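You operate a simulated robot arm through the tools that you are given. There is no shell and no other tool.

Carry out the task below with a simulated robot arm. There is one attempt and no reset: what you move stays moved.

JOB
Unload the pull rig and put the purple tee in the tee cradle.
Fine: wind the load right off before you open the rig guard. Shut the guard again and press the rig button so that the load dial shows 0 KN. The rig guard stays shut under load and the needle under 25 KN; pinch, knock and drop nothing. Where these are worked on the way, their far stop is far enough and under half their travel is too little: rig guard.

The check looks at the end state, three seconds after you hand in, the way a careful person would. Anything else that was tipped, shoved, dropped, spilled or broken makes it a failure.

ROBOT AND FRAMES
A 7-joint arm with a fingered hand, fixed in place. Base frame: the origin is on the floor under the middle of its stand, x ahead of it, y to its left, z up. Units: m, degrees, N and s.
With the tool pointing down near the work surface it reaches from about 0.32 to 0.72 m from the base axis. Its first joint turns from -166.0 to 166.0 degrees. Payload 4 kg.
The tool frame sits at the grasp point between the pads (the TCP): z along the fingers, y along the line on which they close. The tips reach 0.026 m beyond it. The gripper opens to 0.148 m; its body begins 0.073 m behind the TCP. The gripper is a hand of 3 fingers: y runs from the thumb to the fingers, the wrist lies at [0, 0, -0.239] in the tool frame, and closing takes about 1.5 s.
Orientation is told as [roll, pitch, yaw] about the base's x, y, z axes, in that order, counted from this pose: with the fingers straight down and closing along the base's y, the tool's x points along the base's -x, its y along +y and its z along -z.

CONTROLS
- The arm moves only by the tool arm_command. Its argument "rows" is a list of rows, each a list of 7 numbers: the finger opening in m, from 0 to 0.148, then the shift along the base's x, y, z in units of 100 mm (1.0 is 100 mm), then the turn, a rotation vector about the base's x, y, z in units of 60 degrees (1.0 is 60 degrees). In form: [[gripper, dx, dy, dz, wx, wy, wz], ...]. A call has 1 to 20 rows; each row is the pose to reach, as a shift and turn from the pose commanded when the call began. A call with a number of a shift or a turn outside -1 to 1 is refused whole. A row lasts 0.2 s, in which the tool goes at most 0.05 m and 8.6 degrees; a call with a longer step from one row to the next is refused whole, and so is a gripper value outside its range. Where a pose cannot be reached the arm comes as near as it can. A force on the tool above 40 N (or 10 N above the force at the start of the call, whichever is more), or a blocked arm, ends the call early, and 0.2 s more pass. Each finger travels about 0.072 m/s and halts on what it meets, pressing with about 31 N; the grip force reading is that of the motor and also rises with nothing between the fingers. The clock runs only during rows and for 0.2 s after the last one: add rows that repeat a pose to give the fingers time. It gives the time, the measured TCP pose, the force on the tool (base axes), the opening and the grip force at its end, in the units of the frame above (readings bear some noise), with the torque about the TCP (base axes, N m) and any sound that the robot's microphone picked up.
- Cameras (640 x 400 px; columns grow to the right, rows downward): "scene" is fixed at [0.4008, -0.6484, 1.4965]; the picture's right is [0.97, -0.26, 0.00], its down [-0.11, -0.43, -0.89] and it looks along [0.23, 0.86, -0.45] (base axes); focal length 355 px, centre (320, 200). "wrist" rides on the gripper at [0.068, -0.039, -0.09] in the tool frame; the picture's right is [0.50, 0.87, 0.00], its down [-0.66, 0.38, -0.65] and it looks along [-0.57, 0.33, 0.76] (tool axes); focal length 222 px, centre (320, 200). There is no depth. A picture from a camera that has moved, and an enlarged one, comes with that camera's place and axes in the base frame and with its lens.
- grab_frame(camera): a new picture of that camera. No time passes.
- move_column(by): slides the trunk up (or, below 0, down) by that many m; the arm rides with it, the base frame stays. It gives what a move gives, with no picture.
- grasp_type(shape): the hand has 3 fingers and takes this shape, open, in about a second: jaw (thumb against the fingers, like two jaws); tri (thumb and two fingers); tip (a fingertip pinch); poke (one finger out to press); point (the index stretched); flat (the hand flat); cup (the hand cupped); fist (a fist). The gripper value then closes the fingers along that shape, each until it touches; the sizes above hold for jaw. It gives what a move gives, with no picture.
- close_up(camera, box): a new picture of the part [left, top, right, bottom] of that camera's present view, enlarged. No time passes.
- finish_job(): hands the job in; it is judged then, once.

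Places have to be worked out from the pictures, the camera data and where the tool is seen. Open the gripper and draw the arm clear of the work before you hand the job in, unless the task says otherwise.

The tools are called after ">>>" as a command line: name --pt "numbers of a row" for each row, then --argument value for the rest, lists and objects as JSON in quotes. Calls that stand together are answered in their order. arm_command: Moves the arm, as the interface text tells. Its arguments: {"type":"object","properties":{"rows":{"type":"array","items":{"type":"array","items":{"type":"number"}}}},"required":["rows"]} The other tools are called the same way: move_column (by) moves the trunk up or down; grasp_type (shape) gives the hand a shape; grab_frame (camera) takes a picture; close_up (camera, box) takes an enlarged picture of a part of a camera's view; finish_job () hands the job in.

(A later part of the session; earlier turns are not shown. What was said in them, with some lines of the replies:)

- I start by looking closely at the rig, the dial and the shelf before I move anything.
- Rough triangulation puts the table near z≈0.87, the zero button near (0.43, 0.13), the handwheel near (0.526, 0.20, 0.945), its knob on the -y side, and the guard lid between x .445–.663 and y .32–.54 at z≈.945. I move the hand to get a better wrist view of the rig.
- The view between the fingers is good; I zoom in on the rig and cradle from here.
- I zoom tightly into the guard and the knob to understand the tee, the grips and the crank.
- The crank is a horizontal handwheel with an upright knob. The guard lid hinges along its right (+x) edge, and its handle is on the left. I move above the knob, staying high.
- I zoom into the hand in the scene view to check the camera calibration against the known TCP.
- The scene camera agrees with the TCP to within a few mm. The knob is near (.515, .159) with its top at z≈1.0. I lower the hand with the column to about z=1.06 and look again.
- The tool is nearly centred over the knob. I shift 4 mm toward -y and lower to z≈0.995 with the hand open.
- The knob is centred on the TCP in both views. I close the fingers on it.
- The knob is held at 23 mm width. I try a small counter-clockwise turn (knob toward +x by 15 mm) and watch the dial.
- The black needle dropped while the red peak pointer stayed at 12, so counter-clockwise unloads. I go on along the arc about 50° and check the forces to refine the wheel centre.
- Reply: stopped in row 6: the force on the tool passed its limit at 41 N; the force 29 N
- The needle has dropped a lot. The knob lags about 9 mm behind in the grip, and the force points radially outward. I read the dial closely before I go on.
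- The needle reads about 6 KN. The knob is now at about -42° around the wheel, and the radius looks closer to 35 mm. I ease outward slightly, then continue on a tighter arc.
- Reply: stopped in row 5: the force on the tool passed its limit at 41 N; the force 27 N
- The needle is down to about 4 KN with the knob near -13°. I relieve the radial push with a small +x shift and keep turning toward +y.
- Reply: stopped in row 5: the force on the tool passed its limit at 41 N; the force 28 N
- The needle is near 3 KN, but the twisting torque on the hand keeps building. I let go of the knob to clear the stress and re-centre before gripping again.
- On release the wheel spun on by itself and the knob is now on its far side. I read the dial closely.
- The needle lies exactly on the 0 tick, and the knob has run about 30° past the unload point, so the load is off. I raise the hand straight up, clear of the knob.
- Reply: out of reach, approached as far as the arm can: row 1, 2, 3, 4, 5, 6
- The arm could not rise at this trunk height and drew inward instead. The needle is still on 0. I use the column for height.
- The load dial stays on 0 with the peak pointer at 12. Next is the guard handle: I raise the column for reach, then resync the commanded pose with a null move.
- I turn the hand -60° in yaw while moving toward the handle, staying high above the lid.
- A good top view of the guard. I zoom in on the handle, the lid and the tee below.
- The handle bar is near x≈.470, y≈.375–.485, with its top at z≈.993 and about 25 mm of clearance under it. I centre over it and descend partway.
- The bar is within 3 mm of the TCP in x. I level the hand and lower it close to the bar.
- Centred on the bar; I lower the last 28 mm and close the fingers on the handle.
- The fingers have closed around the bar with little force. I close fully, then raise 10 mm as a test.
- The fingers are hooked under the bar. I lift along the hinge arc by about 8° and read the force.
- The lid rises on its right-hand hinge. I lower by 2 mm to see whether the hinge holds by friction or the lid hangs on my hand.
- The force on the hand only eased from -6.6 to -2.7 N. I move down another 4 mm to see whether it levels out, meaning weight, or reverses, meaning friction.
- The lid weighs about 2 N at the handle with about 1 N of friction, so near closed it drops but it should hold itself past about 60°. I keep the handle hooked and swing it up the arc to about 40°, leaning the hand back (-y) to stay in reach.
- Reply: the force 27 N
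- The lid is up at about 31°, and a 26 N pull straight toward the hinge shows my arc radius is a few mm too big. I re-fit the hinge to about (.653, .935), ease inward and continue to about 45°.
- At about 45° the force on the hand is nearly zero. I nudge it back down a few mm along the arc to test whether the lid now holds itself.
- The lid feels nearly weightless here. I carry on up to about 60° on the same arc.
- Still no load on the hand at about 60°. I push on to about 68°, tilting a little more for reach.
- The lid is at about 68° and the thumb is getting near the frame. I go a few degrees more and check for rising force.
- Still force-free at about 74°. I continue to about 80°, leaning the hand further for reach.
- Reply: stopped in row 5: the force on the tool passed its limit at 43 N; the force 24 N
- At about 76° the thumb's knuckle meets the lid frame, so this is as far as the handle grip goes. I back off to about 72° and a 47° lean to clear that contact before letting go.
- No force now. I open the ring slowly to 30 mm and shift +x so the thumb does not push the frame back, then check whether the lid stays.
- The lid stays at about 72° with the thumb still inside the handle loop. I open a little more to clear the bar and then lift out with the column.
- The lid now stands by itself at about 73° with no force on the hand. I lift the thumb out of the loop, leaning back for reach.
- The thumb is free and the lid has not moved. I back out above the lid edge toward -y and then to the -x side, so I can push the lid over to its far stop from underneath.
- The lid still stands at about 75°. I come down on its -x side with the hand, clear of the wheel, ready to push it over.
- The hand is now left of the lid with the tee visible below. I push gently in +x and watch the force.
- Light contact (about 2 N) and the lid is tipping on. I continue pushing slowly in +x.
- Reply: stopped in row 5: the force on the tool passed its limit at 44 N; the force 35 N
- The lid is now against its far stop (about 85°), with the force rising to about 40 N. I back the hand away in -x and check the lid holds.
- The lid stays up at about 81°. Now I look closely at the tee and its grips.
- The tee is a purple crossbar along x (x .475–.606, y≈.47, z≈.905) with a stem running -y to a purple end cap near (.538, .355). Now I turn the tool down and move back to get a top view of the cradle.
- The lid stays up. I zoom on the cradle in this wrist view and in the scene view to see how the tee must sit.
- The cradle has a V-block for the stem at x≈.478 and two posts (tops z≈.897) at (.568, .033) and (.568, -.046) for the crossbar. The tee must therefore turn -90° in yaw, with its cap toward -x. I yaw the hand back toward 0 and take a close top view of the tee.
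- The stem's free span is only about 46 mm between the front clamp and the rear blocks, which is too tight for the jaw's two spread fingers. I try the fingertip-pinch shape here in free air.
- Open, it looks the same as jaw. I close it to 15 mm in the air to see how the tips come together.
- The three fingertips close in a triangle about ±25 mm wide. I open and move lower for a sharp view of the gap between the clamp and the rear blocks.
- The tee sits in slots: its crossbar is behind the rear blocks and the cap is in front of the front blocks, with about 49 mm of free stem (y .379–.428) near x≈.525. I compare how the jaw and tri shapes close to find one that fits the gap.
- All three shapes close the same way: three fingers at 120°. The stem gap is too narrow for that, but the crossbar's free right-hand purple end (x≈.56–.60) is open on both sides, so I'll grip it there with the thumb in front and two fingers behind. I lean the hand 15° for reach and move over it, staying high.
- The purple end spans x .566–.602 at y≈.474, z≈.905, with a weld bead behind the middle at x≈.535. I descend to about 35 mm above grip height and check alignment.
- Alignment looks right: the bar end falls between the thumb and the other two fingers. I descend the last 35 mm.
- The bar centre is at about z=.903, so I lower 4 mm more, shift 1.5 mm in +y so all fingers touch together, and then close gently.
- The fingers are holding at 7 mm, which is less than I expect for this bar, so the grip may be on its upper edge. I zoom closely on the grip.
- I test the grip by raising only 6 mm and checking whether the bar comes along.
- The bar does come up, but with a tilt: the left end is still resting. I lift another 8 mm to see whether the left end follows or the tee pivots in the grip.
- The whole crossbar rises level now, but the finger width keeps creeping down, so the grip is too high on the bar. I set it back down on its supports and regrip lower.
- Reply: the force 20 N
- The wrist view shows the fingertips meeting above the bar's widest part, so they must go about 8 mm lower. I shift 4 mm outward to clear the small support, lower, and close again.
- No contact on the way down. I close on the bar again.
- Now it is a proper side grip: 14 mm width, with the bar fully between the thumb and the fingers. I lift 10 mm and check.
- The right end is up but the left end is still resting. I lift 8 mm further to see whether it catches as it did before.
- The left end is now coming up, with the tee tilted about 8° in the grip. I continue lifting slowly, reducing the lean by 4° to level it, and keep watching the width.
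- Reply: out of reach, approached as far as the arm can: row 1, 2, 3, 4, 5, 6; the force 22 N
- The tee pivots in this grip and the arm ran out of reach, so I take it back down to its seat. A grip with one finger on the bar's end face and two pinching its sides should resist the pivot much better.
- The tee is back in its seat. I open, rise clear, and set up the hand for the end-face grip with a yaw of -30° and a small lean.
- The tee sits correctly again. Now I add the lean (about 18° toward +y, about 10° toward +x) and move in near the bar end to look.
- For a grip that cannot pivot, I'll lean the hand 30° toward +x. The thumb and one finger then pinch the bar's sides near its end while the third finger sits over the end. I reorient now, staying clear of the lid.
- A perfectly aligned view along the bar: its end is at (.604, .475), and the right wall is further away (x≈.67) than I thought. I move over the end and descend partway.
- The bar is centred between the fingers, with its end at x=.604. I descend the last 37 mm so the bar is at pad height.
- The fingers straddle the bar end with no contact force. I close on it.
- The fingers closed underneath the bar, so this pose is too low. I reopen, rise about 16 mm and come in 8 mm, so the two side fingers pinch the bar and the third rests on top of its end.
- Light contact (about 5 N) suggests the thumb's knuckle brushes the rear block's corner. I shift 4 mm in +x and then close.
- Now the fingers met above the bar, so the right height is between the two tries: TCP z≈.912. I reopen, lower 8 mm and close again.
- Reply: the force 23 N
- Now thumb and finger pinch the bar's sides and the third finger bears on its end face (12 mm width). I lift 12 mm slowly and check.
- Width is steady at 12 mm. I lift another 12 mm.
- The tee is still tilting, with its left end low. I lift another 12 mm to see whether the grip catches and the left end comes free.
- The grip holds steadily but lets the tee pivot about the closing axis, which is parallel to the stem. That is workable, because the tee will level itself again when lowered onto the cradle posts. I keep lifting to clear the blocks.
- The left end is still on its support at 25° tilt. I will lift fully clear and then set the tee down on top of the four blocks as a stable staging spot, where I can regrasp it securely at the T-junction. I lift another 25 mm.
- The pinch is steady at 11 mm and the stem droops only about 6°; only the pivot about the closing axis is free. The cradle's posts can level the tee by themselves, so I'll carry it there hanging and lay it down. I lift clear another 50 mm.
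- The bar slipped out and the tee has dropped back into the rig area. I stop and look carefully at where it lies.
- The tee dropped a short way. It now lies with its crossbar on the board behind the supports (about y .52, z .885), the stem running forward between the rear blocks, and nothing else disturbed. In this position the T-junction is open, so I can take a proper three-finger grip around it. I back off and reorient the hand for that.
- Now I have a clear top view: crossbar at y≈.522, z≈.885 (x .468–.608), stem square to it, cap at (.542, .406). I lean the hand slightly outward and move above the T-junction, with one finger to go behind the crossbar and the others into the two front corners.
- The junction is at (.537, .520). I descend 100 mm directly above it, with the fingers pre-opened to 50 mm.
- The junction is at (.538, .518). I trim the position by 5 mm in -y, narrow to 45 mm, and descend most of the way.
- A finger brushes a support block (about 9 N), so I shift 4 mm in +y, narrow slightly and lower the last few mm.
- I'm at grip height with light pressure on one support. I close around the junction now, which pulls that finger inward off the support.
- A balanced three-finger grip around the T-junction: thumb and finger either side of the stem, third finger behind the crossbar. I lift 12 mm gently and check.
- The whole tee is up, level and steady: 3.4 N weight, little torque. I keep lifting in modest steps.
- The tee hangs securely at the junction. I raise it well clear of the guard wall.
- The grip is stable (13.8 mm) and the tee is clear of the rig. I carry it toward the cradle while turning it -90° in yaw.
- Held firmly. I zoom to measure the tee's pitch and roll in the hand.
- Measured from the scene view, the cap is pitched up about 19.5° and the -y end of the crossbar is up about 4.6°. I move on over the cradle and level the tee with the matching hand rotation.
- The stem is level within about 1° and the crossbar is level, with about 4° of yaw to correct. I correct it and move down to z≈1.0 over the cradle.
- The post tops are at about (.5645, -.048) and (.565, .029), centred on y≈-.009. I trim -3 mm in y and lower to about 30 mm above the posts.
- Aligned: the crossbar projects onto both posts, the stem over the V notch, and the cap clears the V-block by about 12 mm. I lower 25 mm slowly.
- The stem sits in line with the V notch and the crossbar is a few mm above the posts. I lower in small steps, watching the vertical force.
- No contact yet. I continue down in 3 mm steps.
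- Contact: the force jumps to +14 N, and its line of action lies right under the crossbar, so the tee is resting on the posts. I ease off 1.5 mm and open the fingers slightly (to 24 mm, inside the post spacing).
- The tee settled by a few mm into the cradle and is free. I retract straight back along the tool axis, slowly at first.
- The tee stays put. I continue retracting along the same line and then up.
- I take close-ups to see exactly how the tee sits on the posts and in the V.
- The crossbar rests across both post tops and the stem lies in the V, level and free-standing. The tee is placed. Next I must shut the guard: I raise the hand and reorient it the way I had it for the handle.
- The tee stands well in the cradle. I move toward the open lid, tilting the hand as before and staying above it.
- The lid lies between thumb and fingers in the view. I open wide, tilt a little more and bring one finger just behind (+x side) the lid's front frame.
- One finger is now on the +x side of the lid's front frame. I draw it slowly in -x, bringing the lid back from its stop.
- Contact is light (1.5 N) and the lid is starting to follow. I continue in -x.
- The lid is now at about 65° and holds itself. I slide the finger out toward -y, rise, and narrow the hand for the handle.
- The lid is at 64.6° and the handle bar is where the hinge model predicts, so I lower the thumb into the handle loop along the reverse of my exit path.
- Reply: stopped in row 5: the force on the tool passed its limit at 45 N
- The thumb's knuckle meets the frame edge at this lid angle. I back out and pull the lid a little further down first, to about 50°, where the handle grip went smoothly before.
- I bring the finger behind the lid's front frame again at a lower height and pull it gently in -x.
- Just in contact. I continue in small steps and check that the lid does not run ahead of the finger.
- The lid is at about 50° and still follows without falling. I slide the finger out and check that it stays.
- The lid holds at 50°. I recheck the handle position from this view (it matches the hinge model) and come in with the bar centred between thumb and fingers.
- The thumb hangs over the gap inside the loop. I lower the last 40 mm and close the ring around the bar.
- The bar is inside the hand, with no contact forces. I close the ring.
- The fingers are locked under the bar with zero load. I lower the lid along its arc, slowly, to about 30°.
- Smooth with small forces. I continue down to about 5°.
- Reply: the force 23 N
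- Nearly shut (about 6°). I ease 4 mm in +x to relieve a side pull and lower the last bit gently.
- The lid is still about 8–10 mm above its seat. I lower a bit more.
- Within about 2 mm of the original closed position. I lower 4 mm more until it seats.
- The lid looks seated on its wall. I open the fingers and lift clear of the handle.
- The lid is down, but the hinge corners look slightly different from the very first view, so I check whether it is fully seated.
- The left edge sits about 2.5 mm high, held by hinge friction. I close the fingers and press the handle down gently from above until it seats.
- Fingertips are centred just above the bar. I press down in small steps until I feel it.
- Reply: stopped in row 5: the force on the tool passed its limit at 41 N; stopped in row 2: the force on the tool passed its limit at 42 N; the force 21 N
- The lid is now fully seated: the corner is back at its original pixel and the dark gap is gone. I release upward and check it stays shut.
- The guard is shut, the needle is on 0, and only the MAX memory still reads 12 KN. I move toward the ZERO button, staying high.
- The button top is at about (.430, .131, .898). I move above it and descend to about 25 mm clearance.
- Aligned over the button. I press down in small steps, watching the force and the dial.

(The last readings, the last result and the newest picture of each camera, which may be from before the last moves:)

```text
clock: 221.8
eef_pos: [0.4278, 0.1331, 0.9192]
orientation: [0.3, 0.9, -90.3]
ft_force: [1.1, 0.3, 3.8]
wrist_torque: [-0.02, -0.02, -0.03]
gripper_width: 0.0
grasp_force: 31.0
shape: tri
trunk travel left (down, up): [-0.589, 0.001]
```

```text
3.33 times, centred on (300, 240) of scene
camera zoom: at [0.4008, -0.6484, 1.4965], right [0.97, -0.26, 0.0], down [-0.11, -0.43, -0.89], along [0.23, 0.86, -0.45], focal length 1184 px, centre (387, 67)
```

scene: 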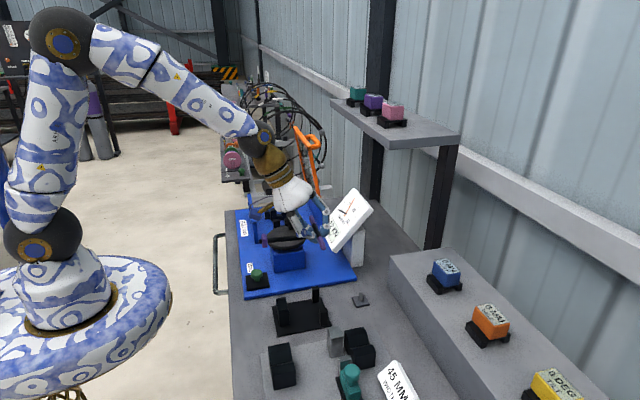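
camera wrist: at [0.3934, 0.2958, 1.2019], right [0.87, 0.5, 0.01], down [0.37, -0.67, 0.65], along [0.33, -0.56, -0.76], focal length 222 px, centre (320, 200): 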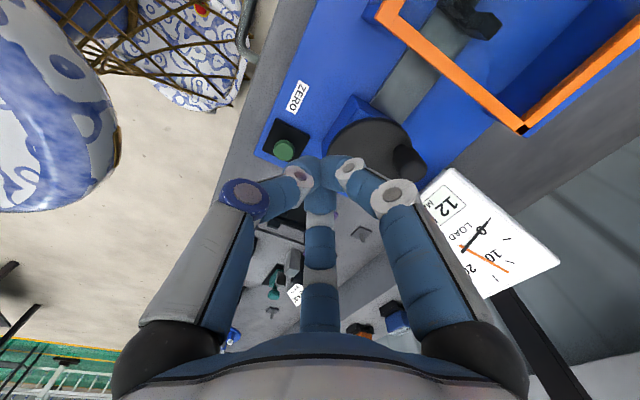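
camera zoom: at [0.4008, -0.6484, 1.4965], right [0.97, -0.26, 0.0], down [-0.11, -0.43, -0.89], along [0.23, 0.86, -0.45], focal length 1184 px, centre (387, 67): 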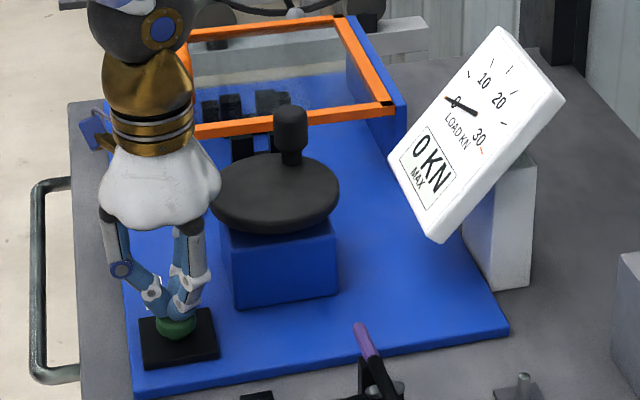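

The dial now reads "0 KN MAX" with both pointers at 0. I lift off the button and draw back.

>>> arm_command --pt "0.0 0 0 0.1 0 0 0" --pt "0.0 0 0 0.3 0 0 0" --pt "0.0 0 0 0.6 0 0 0" --pt "0.0 0 0 0.9 0 0 0" --pt "0.03 0 0 1.0 0 0 0" --pt "0.06 0 0 1.0 0 0 0"

>>> arm_command --pt "0.09 -0.1 0.1 0.3 0 0 0" --pt "0.12 -0.2 0.2 0.6 0 0 0" --pt "0.148 -0.3 0.3 0.9 0 0 0" --pt "0.148 -0.4 0.4 1.0 0 0 0" --pt "0.148 -0.5 0.5 1.0 0 0 0" --pt "0.148 -0.5 0.5 1.0 0 0 0"

>>> grab_frame --camera "scene"

>>> close_up --camera "scene" --box '[240, 175, 370, 260]'

>>> close_up --camera "scene" --box '[265, 270, 345, 345]'

```text
clock: 223.2
eef_pos: [0.4278, 0.1312, 1.0183]
orientation: [0.3, 0.9, -90.3]
ft_force: [-0.2, 0.3, -0.1]
wrist_torque: [0.01, -0.03, 0.0]
gripper_width: 0.0531
grasp_force: 0.0
shape: tri
trunk travel left (down, up): [-0.589, 0.001]
```

```text
clock: 224.6
eef_pos: [0.3785, 0.1816, 1.1187]
orientation: [0.3, 1.0, -90.3]
ft_force: [-0.6, 0.2, -0.9]
wrist_torque: [0.0, 0.04, 0.02]
gripper_width: 0.148
grasp_force: 0.1
shape: tri
trunk travel left (down, up): [-0.589, 0.001]
```

```text
taken
```

scene: 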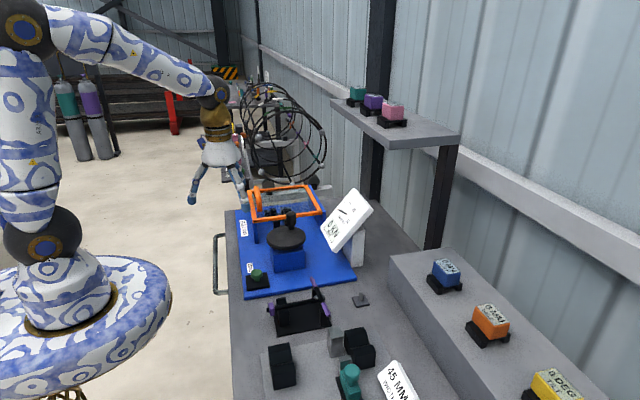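

```text
4.71 times, centred on (305, 218) of scene
camera zoom: at [0.4008, -0.6484, 1.4965], right [0.97, -0.26, 0.0], down [-0.11, -0.43, -0.89], along [0.23, 0.86, -0.45], focal length 1672 px, centre (391, 118)
```

zoom: 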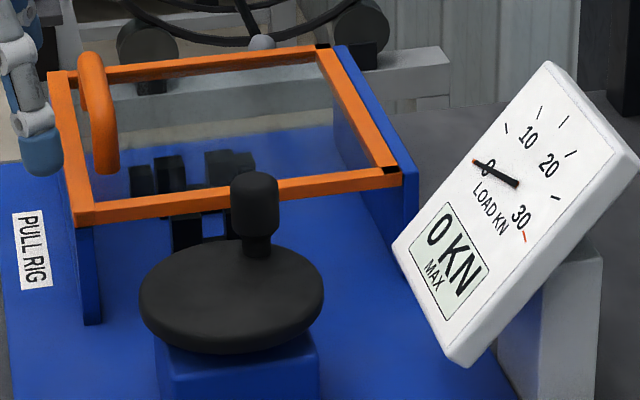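

```text
5.33 times, centred on (305, 308) of scene
camera zoom: at [0.4008, -0.6484, 1.4965], right [0.97, -0.26, 0.0], down [-0.11, -0.43, -0.89], along [0.23, 0.86, -0.45], focal length 1895 px, centre (400, -373)
```

zoom: 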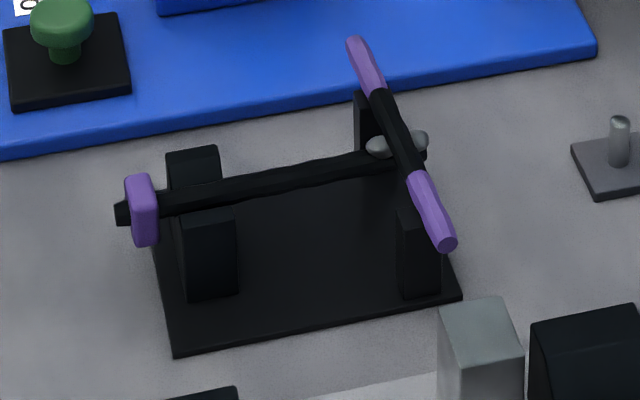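

All goals show as met: load dial 0, MAX 0 KN, guard shut, tee resting in the cradle, other items in place. I draw the open hand further clear toward its starting pose.

>>> arm_command --pt "0.148 -0.1 0.1 0.25 0 0 0" --pt "0.148 -0.2 0.25 0.5 0 0 0" --pt "0.148 -0.3 0.4 0.75 0 0 0" --pt "0.148 -0.4 0.55 1.0 0 0 0" --pt "0.148 -0.5 0.7 1.0 0 0 0" --pt "0.148 -0.6 0.8 1.0 0 0 0" --pt "0.148 -0.6 0.8 1.0 0 0 0"

>>> grab_frame --camera "scene"

>>> close_up --camera "scene" --box '[240, 175, 330, 235]'

>>> grab_frame --camera "wrist"

```text
clock: 226.2
eef_pos: [0.3188, 0.2638, 1.218]
orientation: [0.3, 0.8, -90.2]
ft_force: [0.1, -0.4, 0.0]
wrist_torque: [0.02, -0.01, 0.01]
gripper_width: 0.1479
grasp_force: 0.2
shape: tri
trunk travel left (down, up): [-0.589, 0.001]
```

```text
taken
```

scene: 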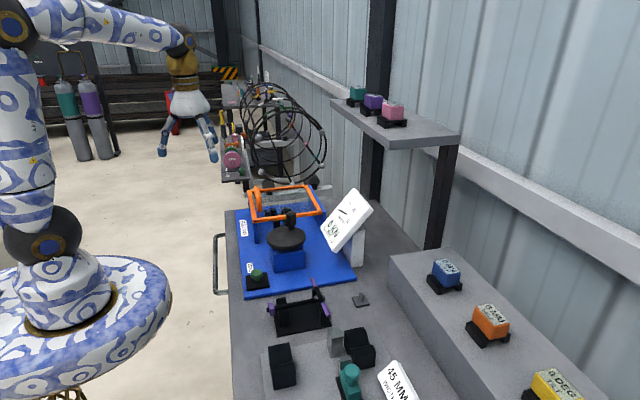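

```text
6.67 times, centred on (285, 205) of scene
camera zoom: at [0.4008, -0.6484, 1.4965], right [0.97, -0.26, 0.0], down [-0.11, -0.43, -0.89], along [0.23, 0.86, -0.45], focal length 2369 px, centre (553, 167)
```

zoom: 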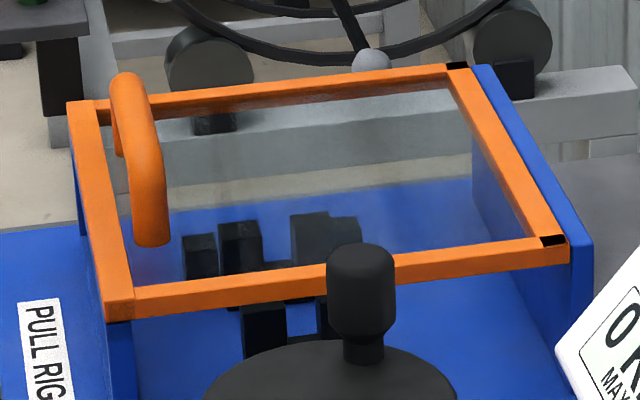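

```text
taken
camera wrist: at [0.2793, 0.3299, 1.3117], right [0.87, 0.5, 0.01], down [0.37, -0.67, 0.65], along [0.33, -0.56, -0.76], focal length 222 px, centre (320, 200)
```

wrist: 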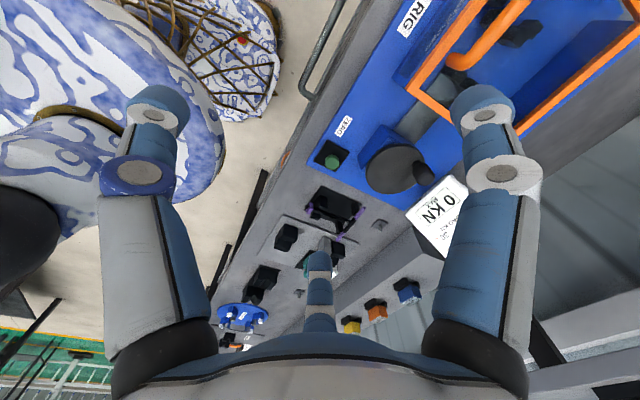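

Final check: the guard corner and handle are back at their first-view positions, the dial shows 0 KN, the tee lies in its cradle and the arm is clear with the hand open. The tee did slip from the grip once, while I was lifting it out of the rig, and dropped a short way onto the rig board; I then regripped it at the junction. I hand the job in.

>>> finish_job

```text
The job is handed in.
```

I unloaded the rig and handed the job in, but I dropped the purple tee once on the way, and your instructions said to drop nothing.

- **Load:** I wound it right off before opening the guard. The needle only ever fell from 12 KN and rested on 0.
- **Drop:** While I was lifting the tee out, it slipped from my grip and fell a few centimetres onto the rig board. Nothing else looked disturbed. I picked it up again by its junction and held it firmly from there.
- **Contacts:** My fingers also brushed the rig's support blocks a few times while finding a grip. One move while refitting my hand to the guard handle hit the 40 N force limit and shifted the lid slightly.
- **Tee:** It now sits in the tee cradle, with the stem in the V-block and the crossbar across both posts. It is about 3 mm off the centre of the posts.
- **Guard:** I opened it to its far stop, then shut it and pressed it down. It looks seated where it started, though a hairline gap at the hinge could remain.
- **Dial:** I pressed ZERO after shutting the guard. The load dial and its maximum both read 0 KN.

The hand is open and the arm is clear of the work.
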